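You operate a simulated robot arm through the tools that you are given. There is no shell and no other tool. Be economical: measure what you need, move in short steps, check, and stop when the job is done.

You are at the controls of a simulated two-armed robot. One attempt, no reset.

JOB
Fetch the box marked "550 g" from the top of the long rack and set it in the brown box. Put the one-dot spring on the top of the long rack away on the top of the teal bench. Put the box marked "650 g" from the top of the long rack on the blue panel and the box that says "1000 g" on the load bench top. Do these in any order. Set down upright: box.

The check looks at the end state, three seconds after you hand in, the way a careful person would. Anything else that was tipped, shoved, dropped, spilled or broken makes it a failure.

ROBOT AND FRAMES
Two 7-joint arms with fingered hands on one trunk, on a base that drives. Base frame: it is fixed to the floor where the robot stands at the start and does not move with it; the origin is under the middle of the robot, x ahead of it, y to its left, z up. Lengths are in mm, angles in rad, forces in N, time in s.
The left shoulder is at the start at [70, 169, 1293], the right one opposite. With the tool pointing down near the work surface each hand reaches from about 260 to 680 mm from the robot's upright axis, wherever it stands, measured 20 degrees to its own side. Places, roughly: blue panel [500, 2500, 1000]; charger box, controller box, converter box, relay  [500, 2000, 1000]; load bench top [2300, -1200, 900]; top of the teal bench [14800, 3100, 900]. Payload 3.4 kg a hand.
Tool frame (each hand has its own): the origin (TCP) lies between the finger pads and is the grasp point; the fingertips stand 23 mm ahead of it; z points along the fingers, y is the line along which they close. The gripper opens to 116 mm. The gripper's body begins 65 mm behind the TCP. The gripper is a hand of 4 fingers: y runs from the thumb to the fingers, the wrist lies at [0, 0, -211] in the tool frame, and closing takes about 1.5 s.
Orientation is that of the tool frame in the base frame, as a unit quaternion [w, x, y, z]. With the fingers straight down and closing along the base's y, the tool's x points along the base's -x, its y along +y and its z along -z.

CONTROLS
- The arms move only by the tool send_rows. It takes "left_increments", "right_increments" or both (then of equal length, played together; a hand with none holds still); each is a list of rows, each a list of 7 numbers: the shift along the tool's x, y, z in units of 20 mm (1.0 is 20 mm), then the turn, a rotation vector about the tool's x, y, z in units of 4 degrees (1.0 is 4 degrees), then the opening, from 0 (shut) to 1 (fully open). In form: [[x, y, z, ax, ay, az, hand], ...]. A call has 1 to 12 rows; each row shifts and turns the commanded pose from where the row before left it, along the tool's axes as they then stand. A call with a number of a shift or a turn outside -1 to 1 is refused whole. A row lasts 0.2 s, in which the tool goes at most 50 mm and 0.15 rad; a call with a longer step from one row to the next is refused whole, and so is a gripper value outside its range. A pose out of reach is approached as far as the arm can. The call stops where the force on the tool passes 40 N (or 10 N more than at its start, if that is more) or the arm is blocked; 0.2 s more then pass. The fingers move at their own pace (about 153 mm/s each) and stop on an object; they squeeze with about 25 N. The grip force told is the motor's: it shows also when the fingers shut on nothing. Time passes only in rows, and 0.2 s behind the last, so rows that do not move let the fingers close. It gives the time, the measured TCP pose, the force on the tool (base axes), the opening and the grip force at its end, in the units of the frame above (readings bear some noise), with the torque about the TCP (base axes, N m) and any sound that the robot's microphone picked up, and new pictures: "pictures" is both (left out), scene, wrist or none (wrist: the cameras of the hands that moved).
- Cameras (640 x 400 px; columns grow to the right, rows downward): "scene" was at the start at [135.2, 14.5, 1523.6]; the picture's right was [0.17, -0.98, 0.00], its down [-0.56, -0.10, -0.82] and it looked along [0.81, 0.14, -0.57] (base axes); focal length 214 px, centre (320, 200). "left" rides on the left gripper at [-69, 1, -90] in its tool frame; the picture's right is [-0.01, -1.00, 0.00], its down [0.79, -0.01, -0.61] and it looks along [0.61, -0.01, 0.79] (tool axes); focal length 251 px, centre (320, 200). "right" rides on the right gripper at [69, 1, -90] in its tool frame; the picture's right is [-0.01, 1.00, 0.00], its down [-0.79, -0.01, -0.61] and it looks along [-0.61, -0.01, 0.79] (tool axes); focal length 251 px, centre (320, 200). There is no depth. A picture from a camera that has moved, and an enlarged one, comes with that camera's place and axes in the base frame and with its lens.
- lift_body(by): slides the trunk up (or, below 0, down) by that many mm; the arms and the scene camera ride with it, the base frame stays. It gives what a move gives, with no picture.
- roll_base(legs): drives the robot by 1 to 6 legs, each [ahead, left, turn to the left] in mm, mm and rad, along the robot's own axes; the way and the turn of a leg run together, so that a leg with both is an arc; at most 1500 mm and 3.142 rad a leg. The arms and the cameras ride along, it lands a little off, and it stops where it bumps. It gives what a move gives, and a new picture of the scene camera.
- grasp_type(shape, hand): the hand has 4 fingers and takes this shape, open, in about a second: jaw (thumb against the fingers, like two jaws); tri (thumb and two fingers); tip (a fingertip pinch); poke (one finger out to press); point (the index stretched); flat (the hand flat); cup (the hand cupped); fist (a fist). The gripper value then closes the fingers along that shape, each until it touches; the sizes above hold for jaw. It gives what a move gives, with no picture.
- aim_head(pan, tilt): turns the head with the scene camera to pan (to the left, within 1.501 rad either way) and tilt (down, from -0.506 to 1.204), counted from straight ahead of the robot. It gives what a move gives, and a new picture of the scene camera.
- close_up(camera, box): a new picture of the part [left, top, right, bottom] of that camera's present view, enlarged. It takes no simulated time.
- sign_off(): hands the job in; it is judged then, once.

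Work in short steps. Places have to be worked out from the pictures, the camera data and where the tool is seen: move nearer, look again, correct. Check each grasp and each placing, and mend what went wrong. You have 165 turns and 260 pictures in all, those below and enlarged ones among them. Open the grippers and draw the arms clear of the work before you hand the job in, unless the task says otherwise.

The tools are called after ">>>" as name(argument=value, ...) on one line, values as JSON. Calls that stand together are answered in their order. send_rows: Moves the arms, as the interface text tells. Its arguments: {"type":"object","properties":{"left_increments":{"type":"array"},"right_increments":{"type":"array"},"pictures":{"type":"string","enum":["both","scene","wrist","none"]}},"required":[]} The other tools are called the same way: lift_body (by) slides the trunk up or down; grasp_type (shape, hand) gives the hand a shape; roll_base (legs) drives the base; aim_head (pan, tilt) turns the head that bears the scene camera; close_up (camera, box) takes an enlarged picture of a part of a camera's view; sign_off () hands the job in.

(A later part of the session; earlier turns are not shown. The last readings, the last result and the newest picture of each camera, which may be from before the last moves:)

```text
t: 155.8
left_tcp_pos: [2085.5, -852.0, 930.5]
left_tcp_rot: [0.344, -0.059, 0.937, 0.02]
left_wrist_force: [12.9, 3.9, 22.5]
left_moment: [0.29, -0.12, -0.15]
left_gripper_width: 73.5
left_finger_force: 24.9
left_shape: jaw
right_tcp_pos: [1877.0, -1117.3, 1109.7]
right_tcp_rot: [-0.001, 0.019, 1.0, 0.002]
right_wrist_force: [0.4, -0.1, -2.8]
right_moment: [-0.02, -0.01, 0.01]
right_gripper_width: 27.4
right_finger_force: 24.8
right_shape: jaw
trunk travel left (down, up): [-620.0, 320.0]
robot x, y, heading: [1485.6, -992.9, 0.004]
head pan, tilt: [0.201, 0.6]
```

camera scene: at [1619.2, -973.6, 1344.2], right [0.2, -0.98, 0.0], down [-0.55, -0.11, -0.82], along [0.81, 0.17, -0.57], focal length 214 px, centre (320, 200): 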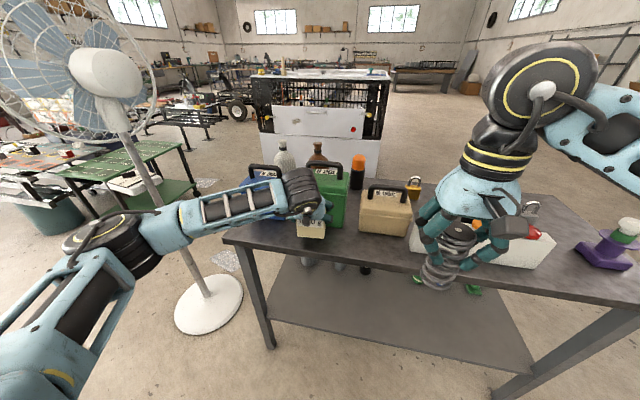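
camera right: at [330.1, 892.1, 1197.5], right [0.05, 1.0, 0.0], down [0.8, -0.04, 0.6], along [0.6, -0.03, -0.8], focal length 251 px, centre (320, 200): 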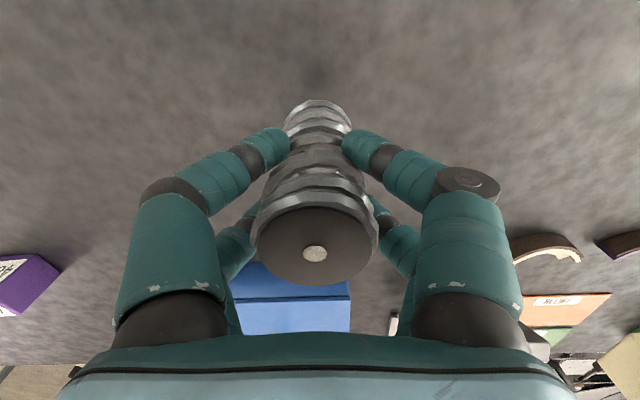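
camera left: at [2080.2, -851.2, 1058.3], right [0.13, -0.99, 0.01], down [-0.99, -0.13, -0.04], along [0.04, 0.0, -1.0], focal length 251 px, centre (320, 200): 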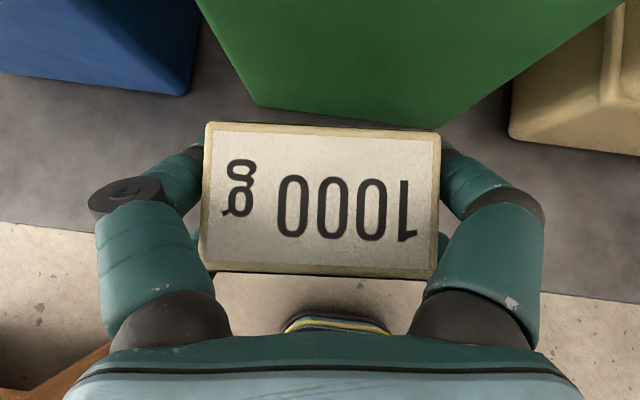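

Contact. I relieve 5 mm, open, and withdraw back along the finger direction.

>>> send_rows(left_increments=[[-0.16, 0, -0.19, 0, 0, 0, 0], [0, 0, 0, 0, 0, 0, 0.9], [0, 0, 0, 0, 0, 0, 1], [0, 0, 0, 0, 0, 0, 1], [0, 0, -0.5, 0, 0, 0, 1], [0, 0, -1, 0, 0, 0, 1], [0, 0, -1, 0, 0, 0, 1], [0, 0, -1, 0, 0, 0, 1], [0, 0, -1, 0, 0, 0, 1], [0, 0, -1, 0, 0, 0, 1], [0, 0, -1, 0, 0, 0, 1], [0, 0, -1, 0, 0, 0, 1]], pictures="both")

```text
t: 158.4
left_tcp_pos: [1987.7, -863.4, 1047.3]
left_tcp_rot: [0.341, -0.059, 0.938, 0.021]
left_wrist_force: [-0.3, 1.4, -0.2]
left_moment: [-0.04, 0.01, -0.01]
left_gripper_width: 115.9
left_finger_force: 0.0
left_shape: jaw
right_tcp_pos: [1879.5, -1117.8, 1107.6]
right_tcp_rot: [0.0, 0.02, 1.0, 0.001]
right_wrist_force: [-0.2, -0.2, -2.3]
right_moment: [0.01, -0.02, 0.0]
right_gripper_width: 27.7
right_finger_force: 24.7
right_shape: jaw
trunk travel left (down, up): [-620.0, 320.0]
robot x, y, heading: [1480.8, -986.3, -0.002]
head pan, tilt: [0.201, 0.6]
camera scene: at [1617.0, -974.1, 1344.4], right [0.2, -0.98, 0.0], down [-0.55, -0.11, -0.83], along [0.81, 0.17, -0.56], focal length 214 px, centre (320, 200)
camera left: at [1983.1, -863.6, 1160.9], right [0.13, -0.99, 0.01], down [-0.99, -0.13, -0.05], along [0.05, 0.0, -1.0], focal length 251 px, centre (320, 200)
```

scene: 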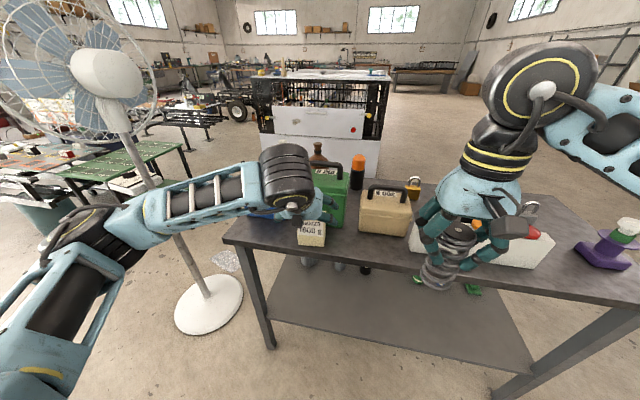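
left: 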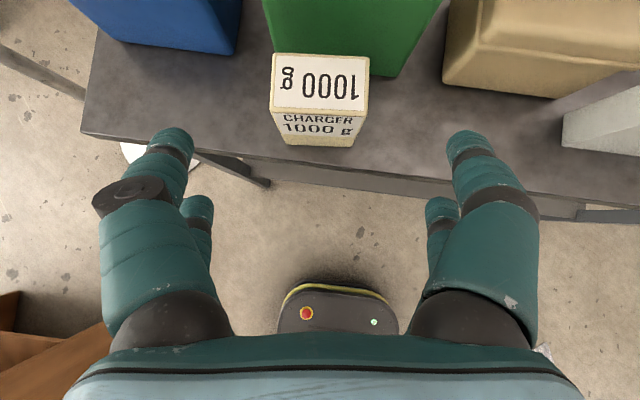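

1000 g stands upright on the load bench. I raise the trunk, straighten the left hand, and look to the right for a route to the far bench.

>>> lift_body(by=260)

>>> send_rows(left_increments=[[0, 0, 0, 0, 1, 0, 1], [0, 0, 0, 0, 1, 0, 1], [0, 0, 0, 0, 1, 0, 1], [0, 0, 0, 0, 1, 0, 1], [0, 0, 0, 0, 1, 0, 1], [0, 0, 0, 0, 1, 0, 1], [0, 0, 0, 0, 1, 0, 1], [0, 0, 0, 0, 1, 0, 1], [0, 0, 0, 0, 1, 0, 1], [0, 0, 0, 0, 1, 0, 1]], pictures="none")

>>> aim_head(pan=-0.9, tilt=0.6)

```text
t: 161.1
left_tcp_pos: [1990.0, -864.4, 1307.5]
left_tcp_rot: [0.341, -0.058, 0.938, 0.02]
left_wrist_force: [-0.2, 0.0, 0.5]
left_moment: [0.03, -0.04, 0.02]
left_gripper_width: 115.7
left_finger_force: 0.1
left_shape: jaw
right_tcp_pos: [1878.5, -1116.6, 1366.6]
right_tcp_rot: [-0.001, 0.019, 1.0, 0.001]
right_wrist_force: [0.0, -0.1, -2.3]
right_moment: [0.01, -0.01, 0.03]
right_gripper_width: 27.6
right_finger_force: 25.2
right_shape: jaw
trunk travel left (down, up): [-880.0, 60.0]
robot x, y, heading: [1480.9, -989.4, 0.002]
head pan, tilt: [0.201, 0.6]
```

```text
t: 163.2
left_tcp_pos: [1990.0, -863.5, 1307.2]
left_tcp_rot: [-0.002, -0.061, 0.998, -0.002]
left_wrist_force: [-0.9, 0.0, -0.1]
left_moment: [0.0, 0.0, 0.01]
left_gripper_width: 115.9
left_finger_force: 0.1
left_shape: jaw
right_tcp_pos: [1878.2, -1117.0, 1366.9]
right_tcp_rot: [-0.001, 0.019, 1.0, 0.001]
right_wrist_force: [-0.5, 0.4, -3.4]
right_moment: [0.02, 0.01, -0.01]
right_gripper_width: 27.4
right_finger_force: 25.7
right_shape: jaw
trunk travel left (down, up): [-880.0, 60.0]
robot x, y, heading: [1481.2, -987.8, 0.002]
head pan, tilt: [0.201, 0.6]
```

```text
t: 164.6
left_tcp_pos: [1988.5, -864.6, 1307.4]
left_tcp_rot: [0.001, -0.061, 0.998, -0.001]
left_wrist_force: [-0.2, -0.7, 0.8]
left_moment: [-0.01, -0.02, -0.03]
left_gripper_width: 115.9
left_finger_force: 0.1
left_shape: jaw
right_tcp_pos: [1878.9, -1117.4, 1367.8]
right_tcp_rot: [-0.001, 0.019, 1.0, 0.001]
right_wrist_force: [-0.6, 0.2, -2.0]
right_moment: [0.01, -0.01, 0.01]
right_gripper_width: 27.3
right_finger_force: 25.1
right_shape: jaw
trunk travel left (down, up): [-880.0, 60.0]
robot x, y, heading: [1481.9, -988.5, -0.0]
head pan, tilt: [-0.901, 0.6]
camera scene: at [1586.2, -1060.9, 1604.4], right [-0.78, -0.62, 0.0], down [-0.35, 0.44, -0.82], along [0.51, -0.65, -0.57], focal length 214 px, centre (320, 200)
```

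scene: 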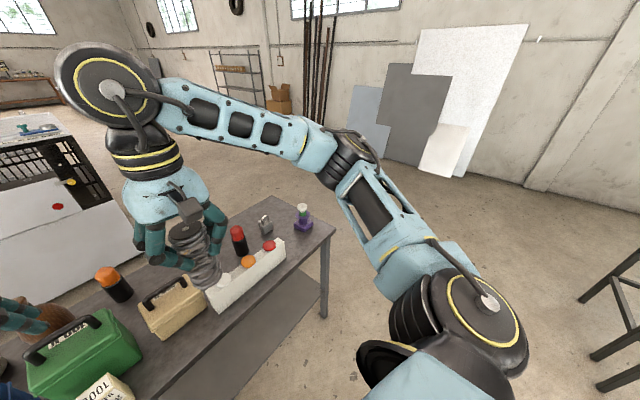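

A bubble-wrap sheet lies at about x 1070–1510, y −1620…−2090, so I pass between it and the bench at x≈1750 with the hands high above the bench. First I go part way and look.

>>> roll_base(legs=[[255, 0, 0], [0, -430, 0]])

>>> aim_head(pan=-1.5, tilt=1.0)

```text
t: 168.7
left_tcp_pos: [2246.5, -1293.8, 1306.5]
left_tcp_rot: [-0.001, -0.061, 0.998, -0.001]
left_wrist_force: [1.0, 0.5, -1.1]
left_moment: [-0.03, -0.04, 0.01]
left_gripper_width: 116.0
left_finger_force: 0.1
left_shape: jaw
right_tcp_pos: [2135.2, -1547.9, 1367.2]
right_tcp_rot: [-0.001, 0.019, 1.0, 0.0]
right_wrist_force: [-0.4, -0.6, -2.5]
right_moment: [0.02, 0.0, 0.0]
right_gripper_width: 27.0
right_finger_force: 25.0
right_shape: jaw
trunk travel left (down, up): [-880.0, 60.0]
robot x, y, heading: [1736.1, -1426.6, 0.001]
head pan, tilt: [-0.901, 0.6]
camera scene: at [1842.9, -1490.9, 1604.5], right [-0.78, -0.62, 0.0], down [-0.35, 0.44, -0.83], along [0.51, -0.65, -0.56], focal length 214 px, centre (320, 200)
```

scene: 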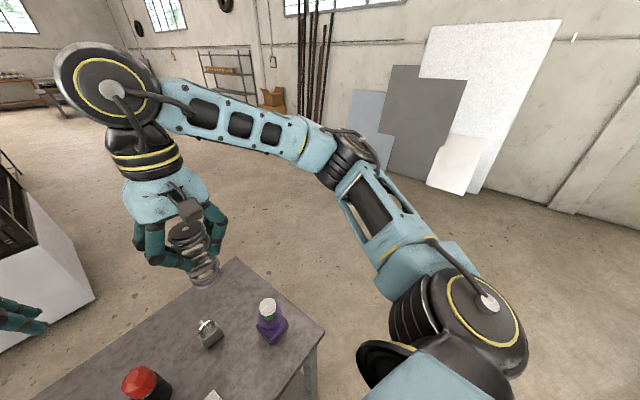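

```text
t: 169.7
left_tcp_pos: [2247.0, -1297.6, 1306.5]
left_tcp_rot: [-0.001, -0.061, 0.998, 0.0]
left_wrist_force: [0.8, 0.8, 0.0]
left_moment: [0.04, 0.02, 0.03]
left_gripper_width: 115.7
left_finger_force: 0.0
left_shape: jaw
right_tcp_pos: [2135.2, -1550.3, 1366.8]
right_tcp_rot: [-0.001, 0.02, 1.0, 0.0]
right_wrist_force: [0.7, 0.2, -2.3]
right_moment: [0.03, 0.02, -0.02]
right_gripper_width: 27.6
right_finger_force: 24.9
right_shape: jaw
trunk travel left (down, up): [-880.0, 60.0]
robot x, y, heading: [1738.5, -1423.9, 0.002]
head pan, tilt: [-1.499, 1.0]
camera scene: at [1792.9, -1494.0, 1572.4], right [-1.0, -0.07, 0.0], down [-0.06, 0.84, -0.54], along [0.04, -0.54, -0.84], focal length 214 px, centre (320, 200)
```

scene: 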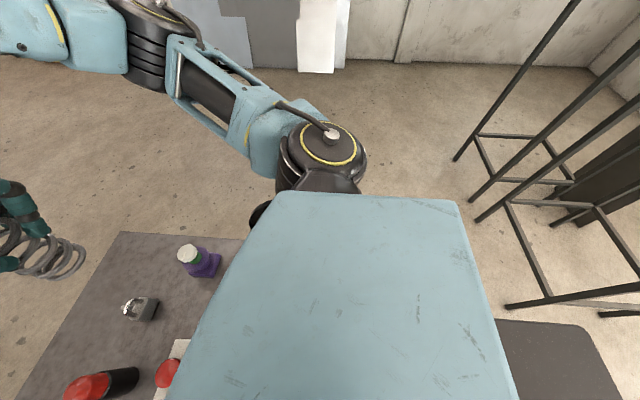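

I continue right past the bench end, then look ahead.

>>> roll_base(legs=[[17, 0, 0], [0, -750, 0]])

>>> aim_head(pan=0.2, tilt=0.25)

```text
t: 174.1
left_tcp_pos: [2264.6, -2040.7, 1306.7]
left_tcp_rot: [-0.001, -0.063, 0.998, -0.001]
left_wrist_force: [0.0, 0.5, 0.7]
left_moment: [-0.06, 0.0, 0.01]
left_gripper_width: 116.1
left_finger_force: 0.0
left_shape: jaw
right_tcp_pos: [2155.9, -2295.7, 1367.5]
right_tcp_rot: [0.0, 0.018, 1.0, 0.0]
right_wrist_force: [-0.6, -0.2, -3.0]
right_moment: [-0.02, 0.0, 0.01]
right_gripper_width: 27.2
right_finger_force: 25.2
right_shape: jaw
trunk travel left (down, up): [-880.0, 60.0]
robot x, y, heading: [1757.7, -2169.5, 0.002]
head pan, tilt: [-1.499, 1.0]
camera scene: at [1812.7, -2240.1, 1572.5], right [-1.0, -0.08, 0.0], down [-0.07, 0.84, -0.54], along [0.04, -0.54, -0.84], focal length 214 px, centre (320, 200)
```

scene: 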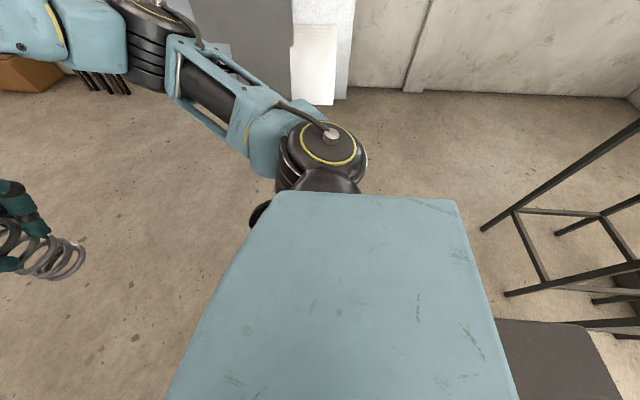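

```text
t: 175.8
left_tcp_pos: [2265.4, -2042.7, 1307.1]
left_tcp_rot: [0.0, -0.063, 0.998, -0.001]
left_wrist_force: [0.0, 0.2, -0.1]
left_moment: [-0.01, -0.01, 0.0]
left_gripper_width: 115.9
left_finger_force: 0.0
left_shape: jaw
right_tcp_pos: [2154.9, -2296.5, 1367.7]
right_tcp_rot: [-0.001, 0.017, 1.0, 0.001]
right_wrist_force: [0.3, 0.3, -2.0]
right_moment: [0.0, 0.02, -0.01]
right_gripper_width: 27.3
right_finger_force: 25.3
right_shape: jaw
trunk travel left (down, up): [-880.0, 60.0]
robot x, y, heading: [1759.1, -2168.8, 0.004]
head pan, tilt: [0.201, 0.25]
camera scene: at [1898.8, -2153.1, 1636.6], right [0.2, -0.98, 0.0], down [-0.24, -0.05, -0.97], along [0.95, 0.2, -0.25], focal length 214 px, centre (320, 200)
```

scene: 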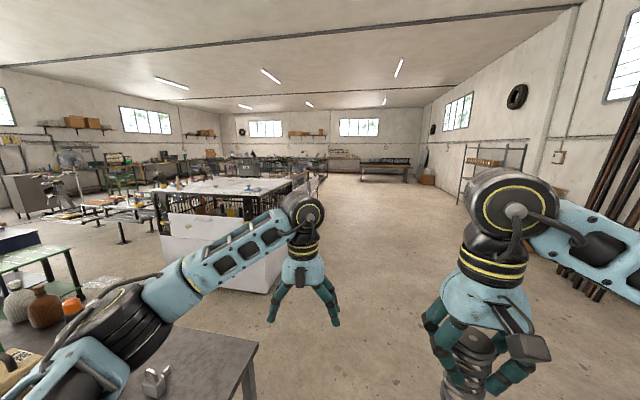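

The aisle ahead is clear; I drive 4.5 m forward.

>>> roll_base(legs=[[1500, 0, 0], [1500, 0, 0], [1500, 0, 0]])

```text
t: 197.5
left_tcp_pos: [6793.7, -1966.0, 1307.1]
left_tcp_rot: [0.0, -0.071, 0.997, -0.001]
left_wrist_force: [-0.2, 0.3, 0.0]
left_moment: [-0.02, -0.01, 0.0]
left_gripper_width: 115.9
left_finger_force: 0.1
left_shape: jaw
right_tcp_pos: [6689.2, -2221.5, 1367.9]
right_tcp_rot: [-0.001, 0.009, 1.0, 0.001]
right_wrist_force: [0.9, 0.6, -1.8]
right_moment: [-0.01, -0.01, 0.01]
right_gripper_width: 27.7
right_finger_force: 24.7
right_shape: jaw
trunk travel left (down, up): [-880.0, 60.0]
robot x, y, heading: [6290.2, -2105.1, 0.026]
head pan, tilt: [0.201, 0.25]
camera scene: at [6428.7, -2081.3, 1636.7], right [0.22, -0.98, 0.0], down [-0.24, -0.05, -0.97], along [0.95, 0.21, -0.25], focal length 214 px, centre (320, 200)
```

scene: 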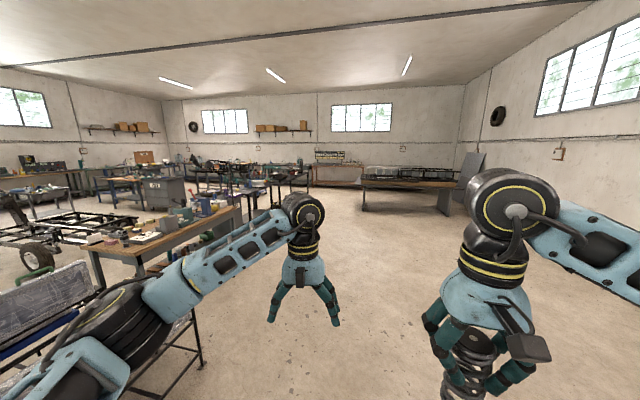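

I zoom toward where the teal bench should appear (around pixel (245, 165)).

>>> close_up(camera="scene", box=[150, 120, 390, 270])

```text
2.67 times, centred on (270, 195) of scene
camera zoom: at [6428.7, -2081.3, 1636.7], right [0.22, -0.98, 0.0], down [-0.24, -0.05, -0.97], along [0.95, 0.21, -0.25], focal length 572 px, centre (453, 213)
```

zoom: 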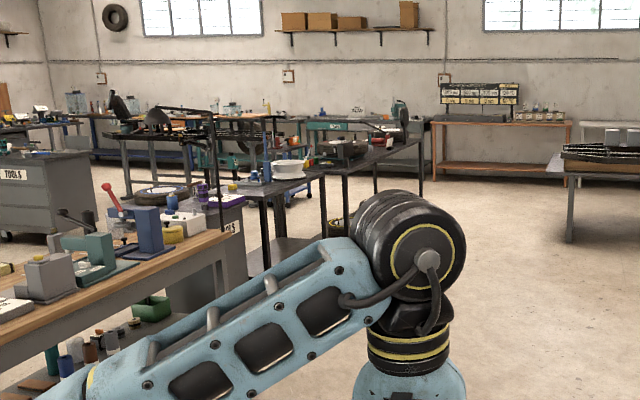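

The teal bench should be at the back wall. I drive on 4 m along the aisle and look again.

>>> roll_base(legs=[[0, 0, -0.026], [1500, 0, 0], [1500, 0, 0], [1000, 0, 0]])

>>> aim_head(pan=0.7, tilt=0.2)

```text
t: 217.0
left_tcp_pos: [10785.9, -1982.0, 1307.6]
left_tcp_rot: [0.0, -0.061, 0.998, 0.0]
left_wrist_force: [0.7, 0.9, 1.2]
left_moment: [-0.01, 0.01, 0.01]
left_gripper_width: 115.7
left_finger_force: 0.1
left_shape: jaw
right_tcp_pos: [10673.6, -2236.6, 1368.3]
right_tcp_rot: [-0.001, 0.019, 1.0, 0.001]
right_wrist_force: [-0.1, 0.1, -2.4]
right_moment: [0.0, -0.01, 0.0]
right_gripper_width: 27.4
right_finger_force: 25.5
right_shape: jaw
trunk travel left (down, up): [-880.0, 60.0]
robot x, y, heading: [10280.7, -2108.6, 0.002]
head pan, tilt: [0.201, 0.25]
camera scene: at [10417.4, -2090.6, 1636.7], right [0.2, -0.98, 0.0], down [-0.24, -0.05, -0.97], along [0.95, 0.19, -0.25], focal length 214 px, centre (320, 200)
```

scene: 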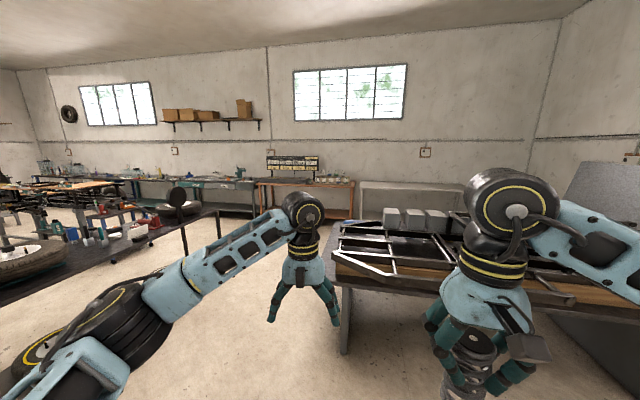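

```text
t: 217.9
left_tcp_pos: [10785.5, -1982.0, 1307.1]
left_tcp_rot: [-0.001, -0.061, 0.998, -0.001]
left_wrist_force: [-0.3, -1.3, -0.3]
left_moment: [-0.01, -0.02, 0.04]
left_gripper_width: 116.1
left_finger_force: 0.0
left_shape: jaw
right_tcp_pos: [10675.4, -2235.4, 1367.1]
right_tcp_rot: [-0.001, 0.019, 1.0, 0.002]
right_wrist_force: [-0.2, 0.7, -1.8]
right_moment: [0.03, -0.02, 0.01]
right_gripper_width: 27.2
right_finger_force: 25.2
right_shape: jaw
trunk travel left (down, up): [-880.0, 60.0]
robot x, y, heading: [10280.3, -2109.8, 0.0]
head pan, tilt: [0.7, 0.201]
camera scene: at [10398.9, -2049.3, 1641.1], right [0.64, -0.76, 0.0], down [-0.15, -0.13, -0.98], along [0.75, 0.63, -0.2], focal length 214 px, centre (320, 200)
```

scene: 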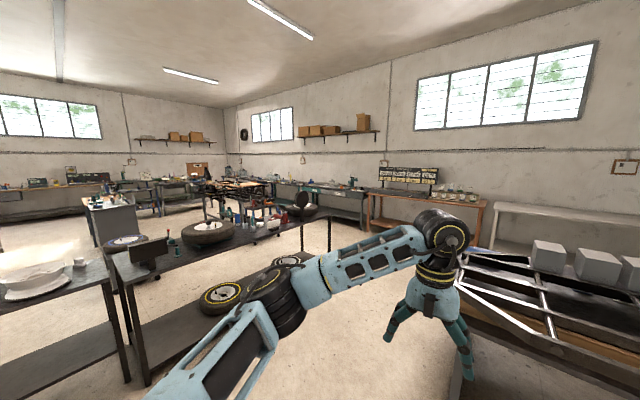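

>>> close_up(camera="scene", box=[190, 140, 410, 270])

```text
2.91 times, centred on (300, 205) of scene
camera zoom: at [10398.9, -2049.3, 1641.1], right [0.64, -0.76, 0.0], down [-0.15, -0.13, -0.98], along [0.75, 0.63, -0.2], focal length 624 px, centre (378, 186)
```

zoom: 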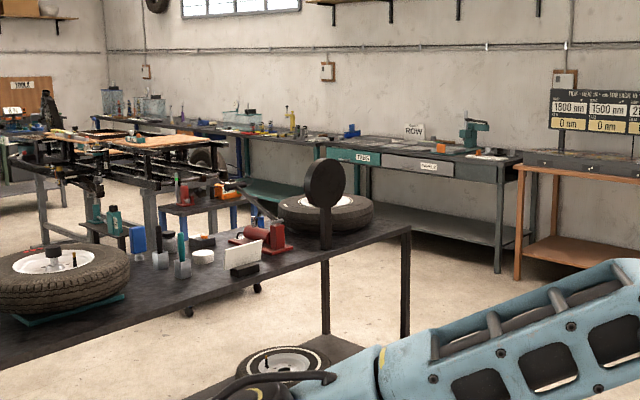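

The bench at the wall around (14800, 3100) is past the dark bench ahead-left (whose right end is at about (12550, −430)). I pass between it and the stack bench on the right at y≈-1300.

>>> roll_base(legs=[[0, 780, 0], [1500, 0, 0]])

>>> aim_head(pan=0.3, tilt=0.4)

```text
t: 229.2
left_tcp_pos: [12292.6, -1201.0, 1308.3]
left_tcp_rot: [0.001, -0.061, 0.998, -0.001]
left_wrist_force: [0.2, 0.0, 0.0]
left_moment: [-0.05, 0.03, 0.0]
left_gripper_width: 115.6
left_finger_force: 0.1
left_shape: jaw
right_tcp_pos: [12180.8, -1454.9, 1367.4]
right_tcp_rot: [0.0, 0.019, 1.0, 0.001]
right_wrist_force: [-0.2, 0.0, -1.3]
right_moment: [-0.03, 0.02, -0.03]
right_gripper_width: 27.6
right_finger_force: 25.2
right_shape: jaw
trunk travel left (down, up): [-880.0, 60.0]
robot x, y, heading: [11789.8, -1327.2, 0.004]
head pan, tilt: [0.7, 0.201]
camera scene: at [11905.2, -1268.4, 1641.3], right [0.65, -0.76, 0.0], down [-0.15, -0.13, -0.98], along [0.75, 0.63, -0.2], focal length 214 px, centre (320, 200)
```

scene: 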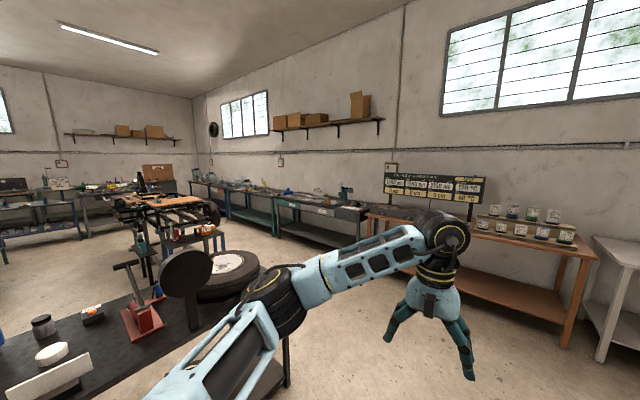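

```text
t: 230.1
left_tcp_pos: [12294.5, -1200.1, 1306.6]
left_tcp_rot: [0.0, -0.061, 0.998, -0.002]
left_wrist_force: [-0.4, -0.3, -0.3]
left_moment: [0.0, -0.04, 0.0]
left_gripper_width: 115.8
left_finger_force: 0.0
left_shape: jaw
right_tcp_pos: [12183.5, -1455.8, 1368.7]
right_tcp_rot: [-0.001, 0.02, 1.0, 0.001]
right_wrist_force: [-0.1, 0.5, -2.7]
right_moment: [0.0, 0.03, -0.01]
right_gripper_width: 27.2
right_finger_force: 24.7
right_shape: jaw
trunk travel left (down, up): [-880.0, 60.0]
robot x, y, heading: [11784.5, -1329.8, 0.005]
head pan, tilt: [0.3, 0.4]
camera scene: at [11923.6, -1301.0, 1622.6], right [0.3, -0.95, 0.0], down [-0.37, -0.12, -0.92], along [0.88, 0.27, -0.39], focal length 214 px, centre (320, 200)
```

scene: 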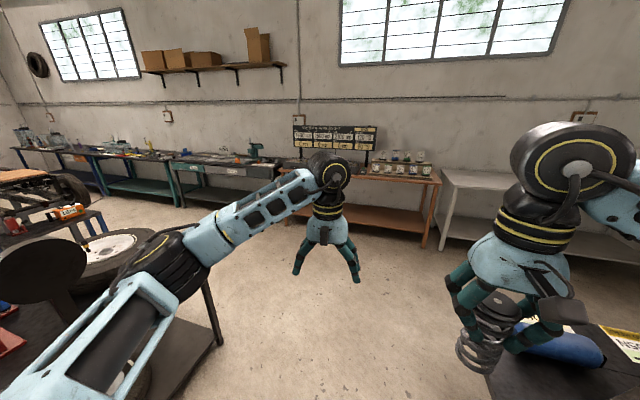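

I drive forward to x≈14000, then left along the wall benches, checking on the way.

>>> roll_base(legs=[[1500, 0, 0], [680, 0, 0]])

>>> aim_head(pan=1.1, tilt=0.4)

```text
t: 240.9
left_tcp_pos: [14491.4, -1224.5, 1307.1]
left_tcp_rot: [0.0, -0.054, 0.999, -0.002]
left_wrist_force: [-0.5, -0.5, 0.2]
left_moment: [0.04, 0.0, -0.01]
left_gripper_width: 116.1
left_finger_force: 0.0
left_shape: jaw
right_tcp_pos: [14377.2, -1479.2, 1369.1]
right_tcp_rot: [0.0, 0.026, 1.0, 0.001]
right_wrist_force: [0.0, 0.1, -1.9]
right_moment: [0.02, -0.01, -0.02]
right_gripper_width: 27.5
right_finger_force: 24.8
right_shape: jaw
trunk travel left (down, up): [-880.0, 60.0]
robot x, y, heading: [13984.1, -1347.3, -0.008]
head pan, tilt: [0.3, 0.4]
camera scene: at [14119.7, -1321.1, 1622.8], right [0.29, -0.96, 0.0], down [-0.37, -0.11, -0.92], along [0.88, 0.26, -0.39], focal length 214 px, centre (320, 200)
```

scene: 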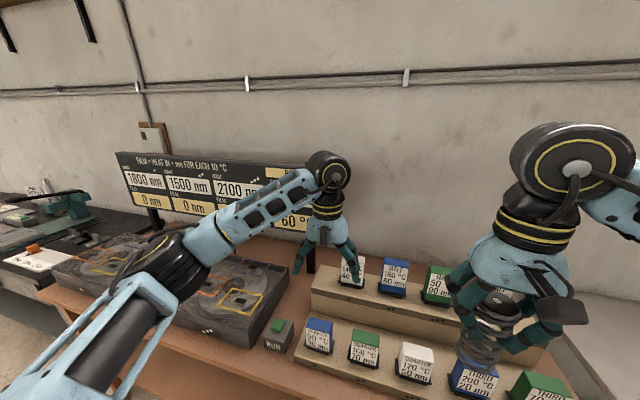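

```text
t: 242.1
left_tcp_pos: [14492.0, -1226.4, 1307.1]
left_tcp_rot: [0.001, -0.055, 0.998, -0.001]
left_wrist_force: [0.5, 0.2, -0.3]
left_moment: [0.04, 0.02, 0.0]
left_gripper_width: 116.0
left_finger_force: 0.0
left_shape: jaw
right_tcp_pos: [14379.5, -1477.2, 1366.9]
right_tcp_rot: [-0.001, 0.025, 1.0, 0.001]
right_wrist_force: [-0.2, 0.4, -2.8]
right_moment: [0.04, -0.01, -0.01]
right_gripper_width: 27.3
right_finger_force: 25.2
right_shape: jaw
trunk travel left (down, up): [-880.0, 60.0]
robot x, y, heading: [13981.4, -1349.9, -0.012]
head pan, tilt: [1.1, 0.4]
camera scene: at [14075.5, -1265.6, 1622.7], right [0.89, -0.46, 0.0], down [-0.18, -0.34, -0.92], along [0.43, 0.82, -0.39], focal length 214 px, centre (320, 200)
```

scene: 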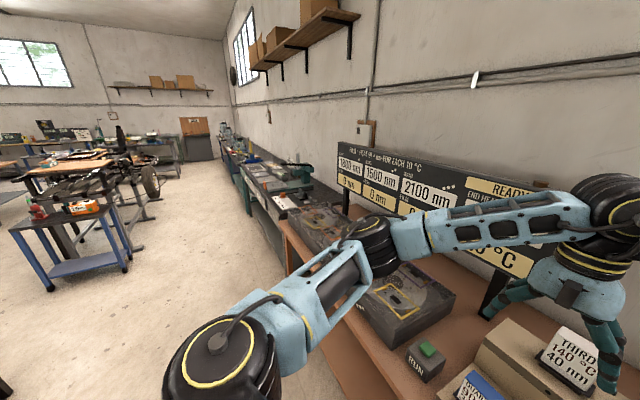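

The corridor along the wall benches is free at x≈13900. I back off 90 mm and strafe left 3 m.

>>> roll_base(legs=[[-90, 0, 0.012], [0, 1500, 0], [0, 1500, 0]])

>>> aim_head(pan=0.8, tilt=0.6)

```text
t: 257.2
left_tcp_pos: [14412.8, 1769.5, 1306.0]
left_tcp_rot: [-0.001, -0.057, 0.998, 0.0]
left_wrist_force: [0.0, 0.2, -0.4]
left_moment: [-0.03, -0.01, 0.02]
left_gripper_width: 115.9
left_finger_force: 0.1
left_shape: jaw
right_tcp_pos: [14299.5, 1517.3, 1366.5]
right_tcp_rot: [-0.001, 0.024, 1.0, 0.0]
right_wrist_force: [-0.1, -0.3, -1.7]
right_moment: [0.01, 0.0, 0.03]
right_gripper_width: 27.4
right_finger_force: 24.9
right_shape: jaw
trunk travel left (down, up): [-880.0, 60.0]
robot x, y, heading: [13903.5, 1650.3, -0.007]
head pan, tilt: [1.1, 0.4]
camera scene: at [13995.6, 1728.9, 1622.7], right [0.89, -0.46, 0.0], down [-0.18, -0.34, -0.92], along [0.42, 0.82, -0.39], focal length 214 px, centre (320, 200)
```

scene: 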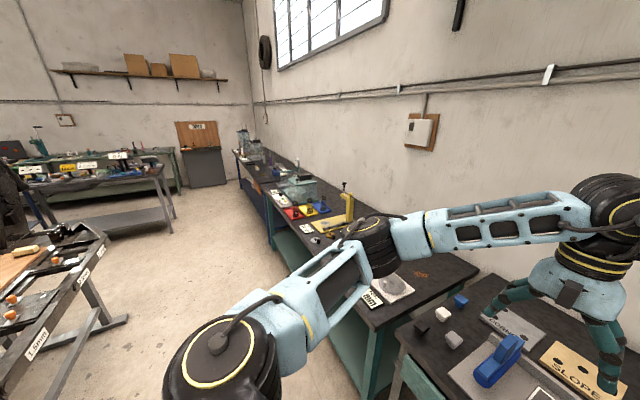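

```text
t: 258.0
left_tcp_pos: [14413.4, 1771.1, 1306.8]
left_tcp_rot: [0.0, -0.057, 0.998, 0.0]
left_wrist_force: [-0.4, 1.4, -0.4]
left_moment: [0.01, -0.03, 0.01]
left_gripper_width: 115.8
left_finger_force: 0.0
left_shape: jaw
right_tcp_pos: [14299.4, 1518.3, 1367.3]
right_tcp_rot: [0.0, 0.024, 1.0, 0.001]
right_wrist_force: [-0.5, 0.6, -2.5]
right_moment: [0.01, -0.03, -0.02]
right_gripper_width: 27.4
right_finger_force: 24.8
right_shape: jaw
trunk travel left (down, up): [-880.0, 60.0]
robot x, y, heading: [13899.8, 1647.7, -0.006]
head pan, tilt: [0.799, 0.6]
camera scene: at [14015.0, 1710.6, 1604.4], right [0.71, -0.7, 0.0], down [-0.4, -0.4, -0.83], along [0.58, 0.59, -0.56], focal length 214 px, centre (320, 200)
```

scene: 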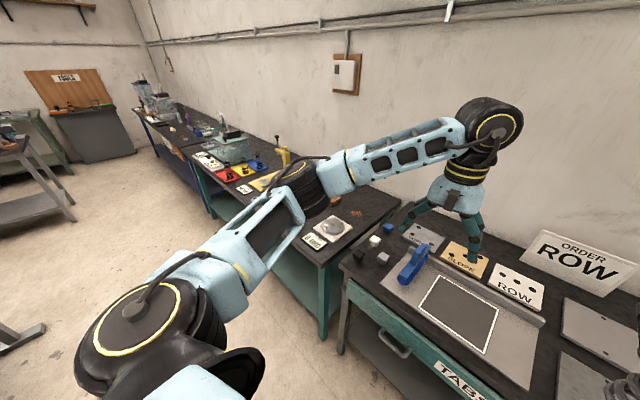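

The teal bench (teal legs and shelf) spans y≈2120–3640, front edge x≈14400. I strafe left 900 mm and look down at its top.

>>> roll_base(legs=[[0, 950, 0.006]])

>>> aim_head(pan=0.1, tilt=0.75)

```text
t: 263.0
left_tcp_pos: [14419.5, 2719.8, 1307.1]
left_tcp_rot: [0.001, -0.056, 0.998, 0.0]
left_wrist_force: [0.6, 0.2, 0.4]
left_moment: [0.0, 0.0, 0.0]
left_gripper_width: 115.8
left_finger_force: 0.0
left_shape: jaw
right_tcp_pos: [14306.3, 2466.3, 1366.4]
right_tcp_rot: [0.0, 0.024, 1.0, 0.001]
right_wrist_force: [0.4, -0.4, -3.1]
right_moment: [0.0, 0.03, 0.01]
right_gripper_width: 27.3
right_finger_force: 24.8
right_shape: jaw
trunk travel left (down, up): [-880.0, 60.0]
robot x, y, heading: [13914.6, 2599.1, -0.004]
head pan, tilt: [0.799, 0.6]
camera scene: at [14021.9, 2658.3, 1604.5], right [0.71, -0.7, 0.0], down [-0.4, -0.4, -0.83], along [0.58, 0.59, -0.56], focal length 214 px, centre (320, 200)
```

scene: 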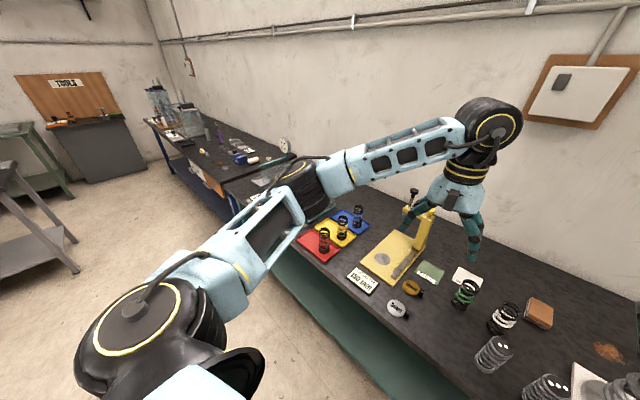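

```text
t: 264.1
left_tcp_pos: [14419.7, 2720.7, 1307.0]
left_tcp_rot: [0.0, -0.057, 0.998, 0.0]
left_wrist_force: [-0.5, 0.0, 0.2]
left_moment: [0.01, -0.01, 0.03]
left_gripper_width: 115.8
left_finger_force: 0.1
left_shape: jaw
right_tcp_pos: [14306.4, 2467.7, 1367.4]
right_tcp_rot: [-0.001, 0.023, 1.0, 0.002]
right_wrist_force: [0.0, 0.2, -2.3]
right_moment: [-0.02, 0.02, 0.02]
right_gripper_width: 27.2
right_finger_force: 25.2
right_shape: jaw
trunk travel left (down, up): [-880.0, 60.0]
robot x, y, heading: [13913.5, 2596.2, -0.006]
head pan, tilt: [0.099, 0.75]
camera scene: at [14042.3, 2604.4, 1591.5], right [0.09, -1.0, 0.0], down [-0.68, -0.06, -0.73], along [0.73, 0.07, -0.68], focal length 214 px, centre (320, 200)
```

scene: 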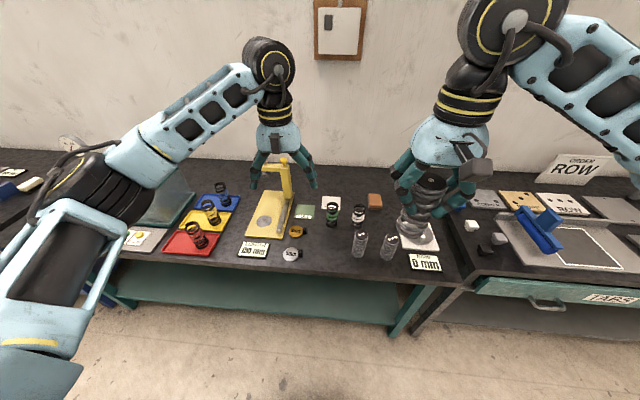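

Springs and a test station are on the teal bench. I zoom to find a free spot.

>>> close_up(camera="scene", box=[120, 150, 460, 340])

```text
1.88 times, centred on (290, 245) of scene
camera zoom: at [14042.3, 2604.4, 1591.5], right [0.09, -1.0, 0.0], down [-0.68, -0.06, -0.73], along [0.73, 0.07, -0.68], focal length 404 px, centre (376, 115)
```

zoom: 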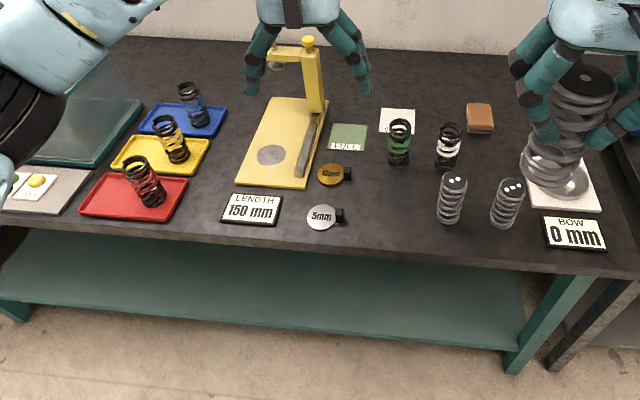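

Free spot at about (14500, 2630), beside the other springs. I shift the base forward 110 and left 160, extend the right hand, and pull the left hand back clear.

>>> roll_base(legs=[[110, 162, 0.005]])

>>> send_rows(left_increments=[[1, 0, 0, 0, 0, 0, 1], [1, 0, 0, 0, 0, 0, 1], [1, 0, 0, 0, 0, 0, 1], [1, 0, 0, 0, 0, 0, 1], [1, 0, 0, 0, 0, 0, 1], [1, 0, 0, 0, 0, 0, 1], [1, 0, 0, 0, 0, 0, 1], [1, 0, 0, 0, 0, 0, 1], [1, 0, 0, 0, 0, 0, 1], [1, 0, 0, 0, 0, 0, 1]], right_increments=[[-1, 0, 0, 0, 0, 0, 0], [-1, 0, 0, 0, 0, 0, 0], [-1, 0, 0, 0, 0, 0, 0], [-1, 0, 0, 0, 0, 0, 0], [-0.2, 0, 0, 0, 0, 0, 0], [0, 0, 0, 0, 0, 0, 0], [0, 0, 0, 0, 0, 0, 0], [0, 0, 0, 0, 0, 0, 0], [0, 0, 0, 0, 0, 0, 0], [0, 0, 0, 0, 0, 0, 0]], pictures="both")

```text
t: 265.6
left_tcp_pos: [14528.1, 2882.5, 1307.4]
left_tcp_rot: [0.001, -0.059, 0.998, 0.001]
left_wrist_force: [-0.3, 0.1, -0.7]
left_moment: [-0.01, 0.02, 0.03]
left_gripper_width: 116.1
left_finger_force: 0.0
left_shape: jaw
right_tcp_pos: [14416.2, 2628.2, 1367.6]
right_tcp_rot: [0.0, 0.021, 1.0, 0.003]
right_wrist_force: [-0.8, 0.4, -2.1]
right_moment: [0.01, 0.01, -0.02]
right_gripper_width: 27.2
right_finger_force: 25.2
right_shape: jaw
trunk travel left (down, up): [-880.0, 60.0]
robot x, y, heading: [14023.2, 2761.6, -0.004]
head pan, tilt: [0.099, 0.75]
camera scene: at [14150.2, 2763.3, 1591.8], right [0.1, -1.0, 0.0], down [-0.68, -0.06, -0.73], along [0.73, 0.07, -0.68], focal length 214 px, centre (320, 200)
```

scene: 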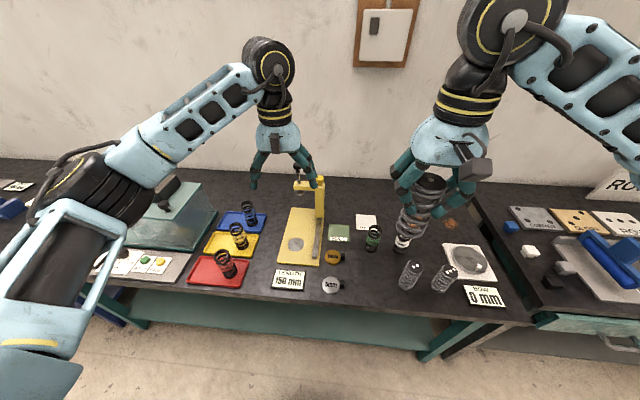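

```text
t: 267.8
left_tcp_pos: [14329.9, 2860.4, 1306.7]
left_tcp_rot: [0.001, -0.059, 0.998, 0.0]
left_wrist_force: [0.3, -0.4, 0.2]
left_moment: [0.01, 0.0, 0.0]
left_gripper_width: 116.1
left_finger_force: 0.2
left_shape: jaw
right_tcp_pos: [14501.8, 2628.9, 1367.7]
right_tcp_rot: [-0.001, 0.021, 1.0, 0.002]
right_wrist_force: [-0.4, -0.4, -2.6]
right_moment: [0.0, 0.0, 0.01]
right_gripper_width: 27.0
right_finger_force: 24.2
right_shape: jaw
trunk travel left (down, up): [-880.0, 60.0]
robot x, y, heading: [14021.2, 2760.6, -0.005]
head pan, tilt: [0.099, 0.75]
camera scene: at [14152.9, 2767.7, 1591.6], right [0.1, -1.0, 0.0], down [-0.68, -0.07, -0.73], along [0.73, 0.07, -0.68], focal length 214 px, centre (320, 200)
camera right: at [14433.7, 2633.2, 1457.2], right [0.05, 1.0, 0.0], down [0.79, -0.04, 0.61], along [0.6, -0.03, -0.8], focal length 251 px, centre (320, 200)
camera left: at [14397.6, 2870.7, 1397.9], right [0.13, -0.99, 0.0], down [-0.79, -0.1, 0.61], along [-0.6, -0.08, -0.79], focal length 251 px, centre (320, 200)
```

scene: 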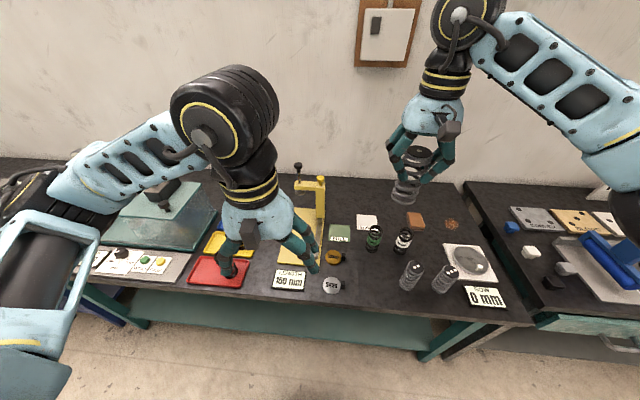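
right: 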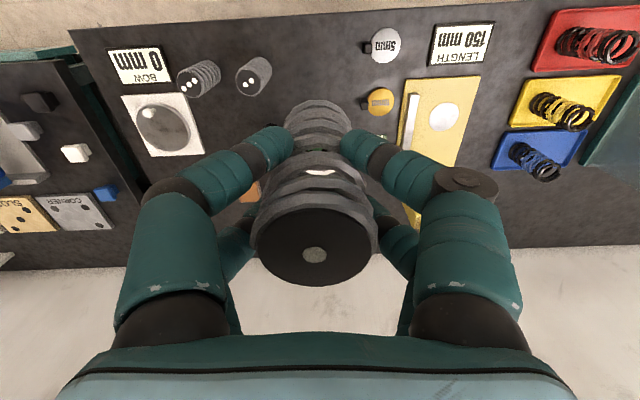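
left: 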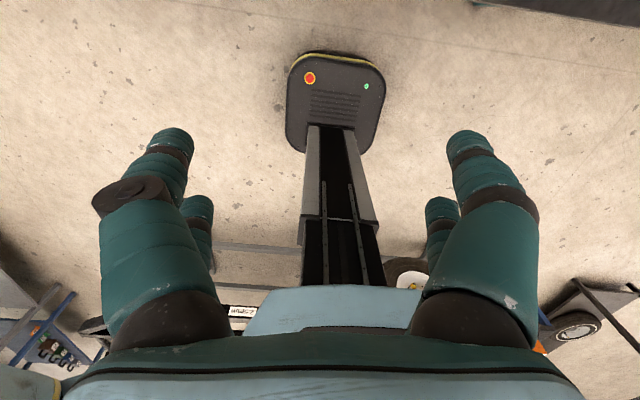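

The spot is free: the two-dot spring at y≈2511, the "5mm" disc at y≈2744. I lower the trunk 220 mm, then the arm.

>>> lift_body(by=-220)

>>> send_rows(right_increments=[[0, 0, 1, 0, 0, 0, 0], [0, 0, 1, 0, 0, 0, 0], [0, 0, 1, 0, 0, 0, 0], [0, 0, 1, 0, 0, 0, 0], [0, 0, 1, 0, 0, 0, 0]], pictures="both")

```text
t: 270.2
left_tcp_pos: [14330.8, 2861.6, 1087.5]
left_tcp_rot: [0.0, -0.06, 0.998, -0.001]
left_wrist_force: [-0.2, -0.1, -0.1]
left_moment: [0.01, -0.03, -0.02]
left_gripper_width: 115.9
left_finger_force: 0.1
left_shape: jaw
right_tcp_pos: [14502.1, 2629.0, 1148.1]
right_tcp_rot: [-0.001, 0.02, 1.0, 0.001]
right_wrist_force: [0.3, 0.3, -2.3]
right_moment: [0.0, 0.0, 0.05]
right_gripper_width: 27.1
right_finger_force: 24.9
right_shape: jaw
trunk travel left (down, up): [-660.0, 280.0]
robot x, y, heading: [14020.3, 2761.6, -0.002]
head pan, tilt: [0.099, 0.75]
```

```text
t: 271.4
left_tcp_pos: [14332.5, 2862.0, 1087.0]
left_tcp_rot: [0.0, -0.06, 0.998, -0.002]
left_wrist_force: [0.0, 0.4, -0.4]
left_moment: [0.03, 0.02, -0.01]
left_gripper_width: 115.9
left_finger_force: 0.1
left_shape: jaw
right_tcp_pos: [14501.6, 2628.9, 1048.1]
right_tcp_rot: [-0.001, 0.021, 1.0, 0.001]
right_wrist_force: [-1.0, 0.4, -1.9]
right_moment: [0.01, 0.0, 0.0]
right_gripper_width: 27.1
right_finger_force: 25.1
right_shape: jaw
trunk travel left (down, up): [-660.0, 280.0]
robot x, y, heading: [14019.9, 2763.1, -0.004]
head pan, tilt: [0.099, 0.75]
camera scene: at [14153.5, 2767.6, 1371.5], right [0.1, -1.0, 0.0], down [-0.68, -0.07, -0.73], along [0.73, 0.07, -0.68], focal length 214 px, centre (320, 200)
camera right: at [14433.9, 2633.6, 1137.4], right [0.05, 1.0, 0.0], down [0.79, -0.04, 0.61], along [0.6, -0.03, -0.8], focal length 251 px, centre (320, 200)
```

scene: 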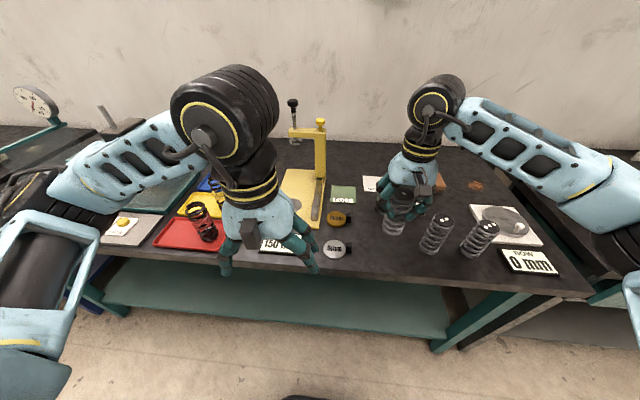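
right: 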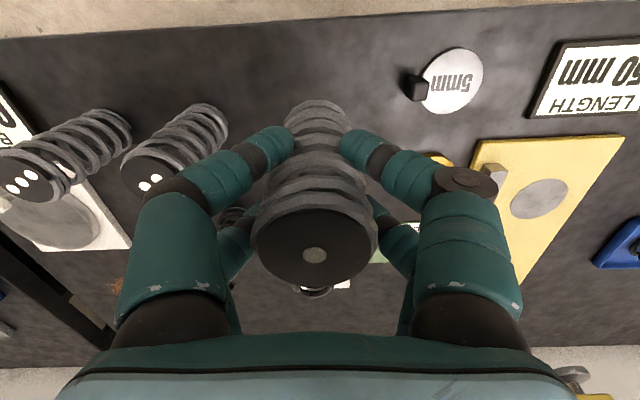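

I shift 15 mm away from the two-dot spring and 15 mm further in, then lower toward contact.

>>> send_rows(right_increments=[[-0.75, 0.75, 0, 0, 0, 0, 0], [0, 0, 1, 0, 0, 0, 0], [0, 0, 0.8, 0, 0, 0, 0], [0, 0, 0.4, 0, 0, 0, 0], [0, 0, 0.3, 0, 0, 0, 0], [0, 0, 0, 0, 0, 0, 0]], pictures="both")

```text
t: 272.8
left_tcp_pos: [14330.7, 2861.1, 1087.6]
left_tcp_rot: [-0.001, -0.059, 0.998, -0.002]
left_wrist_force: [-0.6, 0.2, 0.7]
left_moment: [-0.01, 0.02, -0.03]
left_gripper_width: 115.9
left_finger_force: 0.1
left_shape: jaw
right_tcp_pos: [14519.0, 2643.9, 997.0]
right_tcp_rot: [0.0, 0.021, 1.0, 0.002]
right_wrist_force: [-0.6, 0.3, -2.3]
right_moment: [-0.01, 0.03, 0.01]
right_gripper_width: 26.9
right_finger_force: 25.1
right_shape: jaw
trunk travel left (down, up): [-660.0, 280.0]
robot x, y, heading: [14020.0, 2761.3, 0.001]
head pan, tilt: [0.099, 0.75]
camera scene: at [14153.3, 2768.0, 1371.5], right [0.1, -1.0, 0.0], down [-0.68, -0.07, -0.73], along [0.73, 0.07, -0.68], focal length 214 px, centre (320, 200)
camera right: at [14449.3, 2648.2, 1086.7], right [0.05, 1.0, 0.0], down [0.8, -0.04, 0.61], along [0.6, -0.03, -0.8], focal length 251 px, centre (320, 200)
```

scene: 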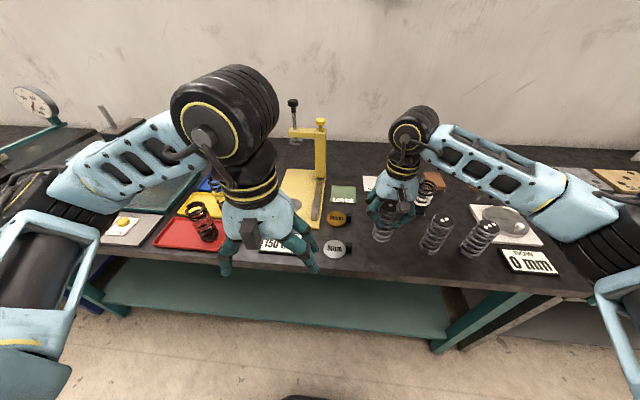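
right: 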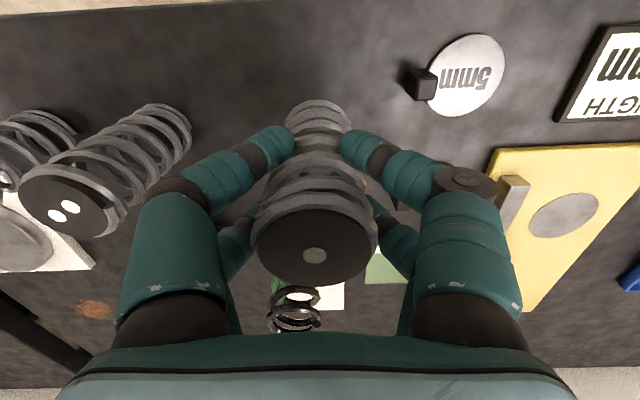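

Clear of everything. I creep down to touch.

>>> send_rows(right_increments=[[0, 0, 0.4, 0, 0, 0, 0], [0, 0, 0.2, 0, 0, 0, 0], [0, 0, 0.2, 0, 0, 0, 0], [0, 0, 0, 0, 0, 0, 0]], pictures="none")

```text
t: 273.8
left_tcp_pos: [14331.8, 2861.2, 1087.7]
left_tcp_rot: [-0.001, -0.06, 0.998, 0.0]
left_wrist_force: [0.2, 0.9, 0.3]
left_moment: [-0.02, -0.03, 0.01]
left_gripper_width: 116.2
left_finger_force: 0.1
left_shape: jaw
right_tcp_pos: [14518.4, 2644.3, 980.4]
right_tcp_rot: [-0.002, 0.021, 1.0, 0.002]
right_wrist_force: [0.4, -0.1, -2.5]
right_moment: [0.03, -0.03, 0.0]
right_gripper_width: 26.7
right_finger_force: 25.4
right_shape: jaw
trunk travel left (down, up): [-660.0, 280.0]
robot x, y, heading: [14019.7, 2762.6, -0.002]
head pan, tilt: [0.099, 0.75]
```

>>> send_rows(right_increments=[[0, 0, 0.2, 0, 0, 0, 0], [0, 0, 0.15, 0, 0, 0, 0], [0, 0, 0.15, 0, 0, 0, 0], [0, 0, 0, 0, 0, 0, 0]], pictures="none")

>>> close_up(camera="scene", box=[330, 180, 500, 290])

```text
t: 274.8
left_tcp_pos: [14331.0, 2862.0, 1086.2]
left_tcp_rot: [0.0, -0.06, 0.998, -0.001]
left_wrist_force: [1.2, 0.3, 0.0]
left_moment: [0.01, -0.01, -0.02]
left_gripper_width: 115.8
left_finger_force: 0.0
left_shape: jaw
right_tcp_pos: [14518.4, 2643.9, 970.9]
right_tcp_rot: [-0.001, 0.021, 1.0, 0.001]
right_wrist_force: [0.7, 0.6, -2.1]
right_moment: [0.02, -0.01, 0.0]
right_gripper_width: 26.8
right_finger_force: 24.9
right_shape: jaw
trunk travel left (down, up): [-660.0, 280.0]
robot x, y, heading: [14019.7, 2759.5, -0.001]
head pan, tilt: [0.099, 0.75]
```

```text
3.64 times, centred on (415, 235) of scene
camera zoom: at [14153.3, 2767.8, 1371.5], right [0.1, -1.0, 0.0], down [-0.68, -0.07, -0.73], along [0.73, 0.07, -0.68], focal length 780 px, centre (-26, 73)
```

zoom: 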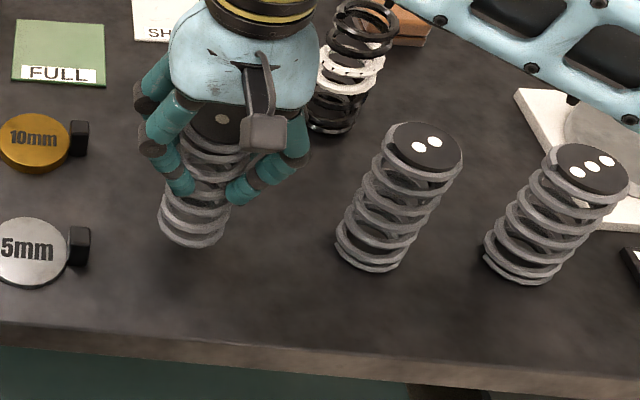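

>>> send_rows(right_increments=[[0, 0, 0.2, 0, 0, 0, 0], [0, 0, 0.2, 0, 0, 0, 0], [0, 0, 0.15, 0, 0, 0, 0], [0, 0, 0.15, 0, 0, 0, 0], [0, 0, 0, 0, 0, 0, 0]], pictures="none")

```text
t: 276.0
left_tcp_pos: [14331.0, 2860.9, 1088.3]
left_tcp_rot: [-0.001, -0.059, 0.998, -0.001]
left_wrist_force: [0.1, -1.0, 0.7]
left_moment: [-0.02, -0.02, 0.01]
left_gripper_width: 115.8
left_finger_force: 0.1
left_shape: jaw
right_tcp_pos: [14518.3, 2643.4, 957.0]
right_tcp_rot: [-0.001, 0.021, 1.0, 0.001]
right_wrist_force: [-0.3, 0.5, -2.4]
right_moment: [-0.02, 0.0, 0.0]
right_gripper_width: 26.7
right_finger_force: 25.0
right_shape: jaw
trunk travel left (down, up): [-660.0, 280.0]
robot x, y, heading: [14023.1, 2758.1, -0.003]
head pan, tilt: [0.099, 0.75]
```

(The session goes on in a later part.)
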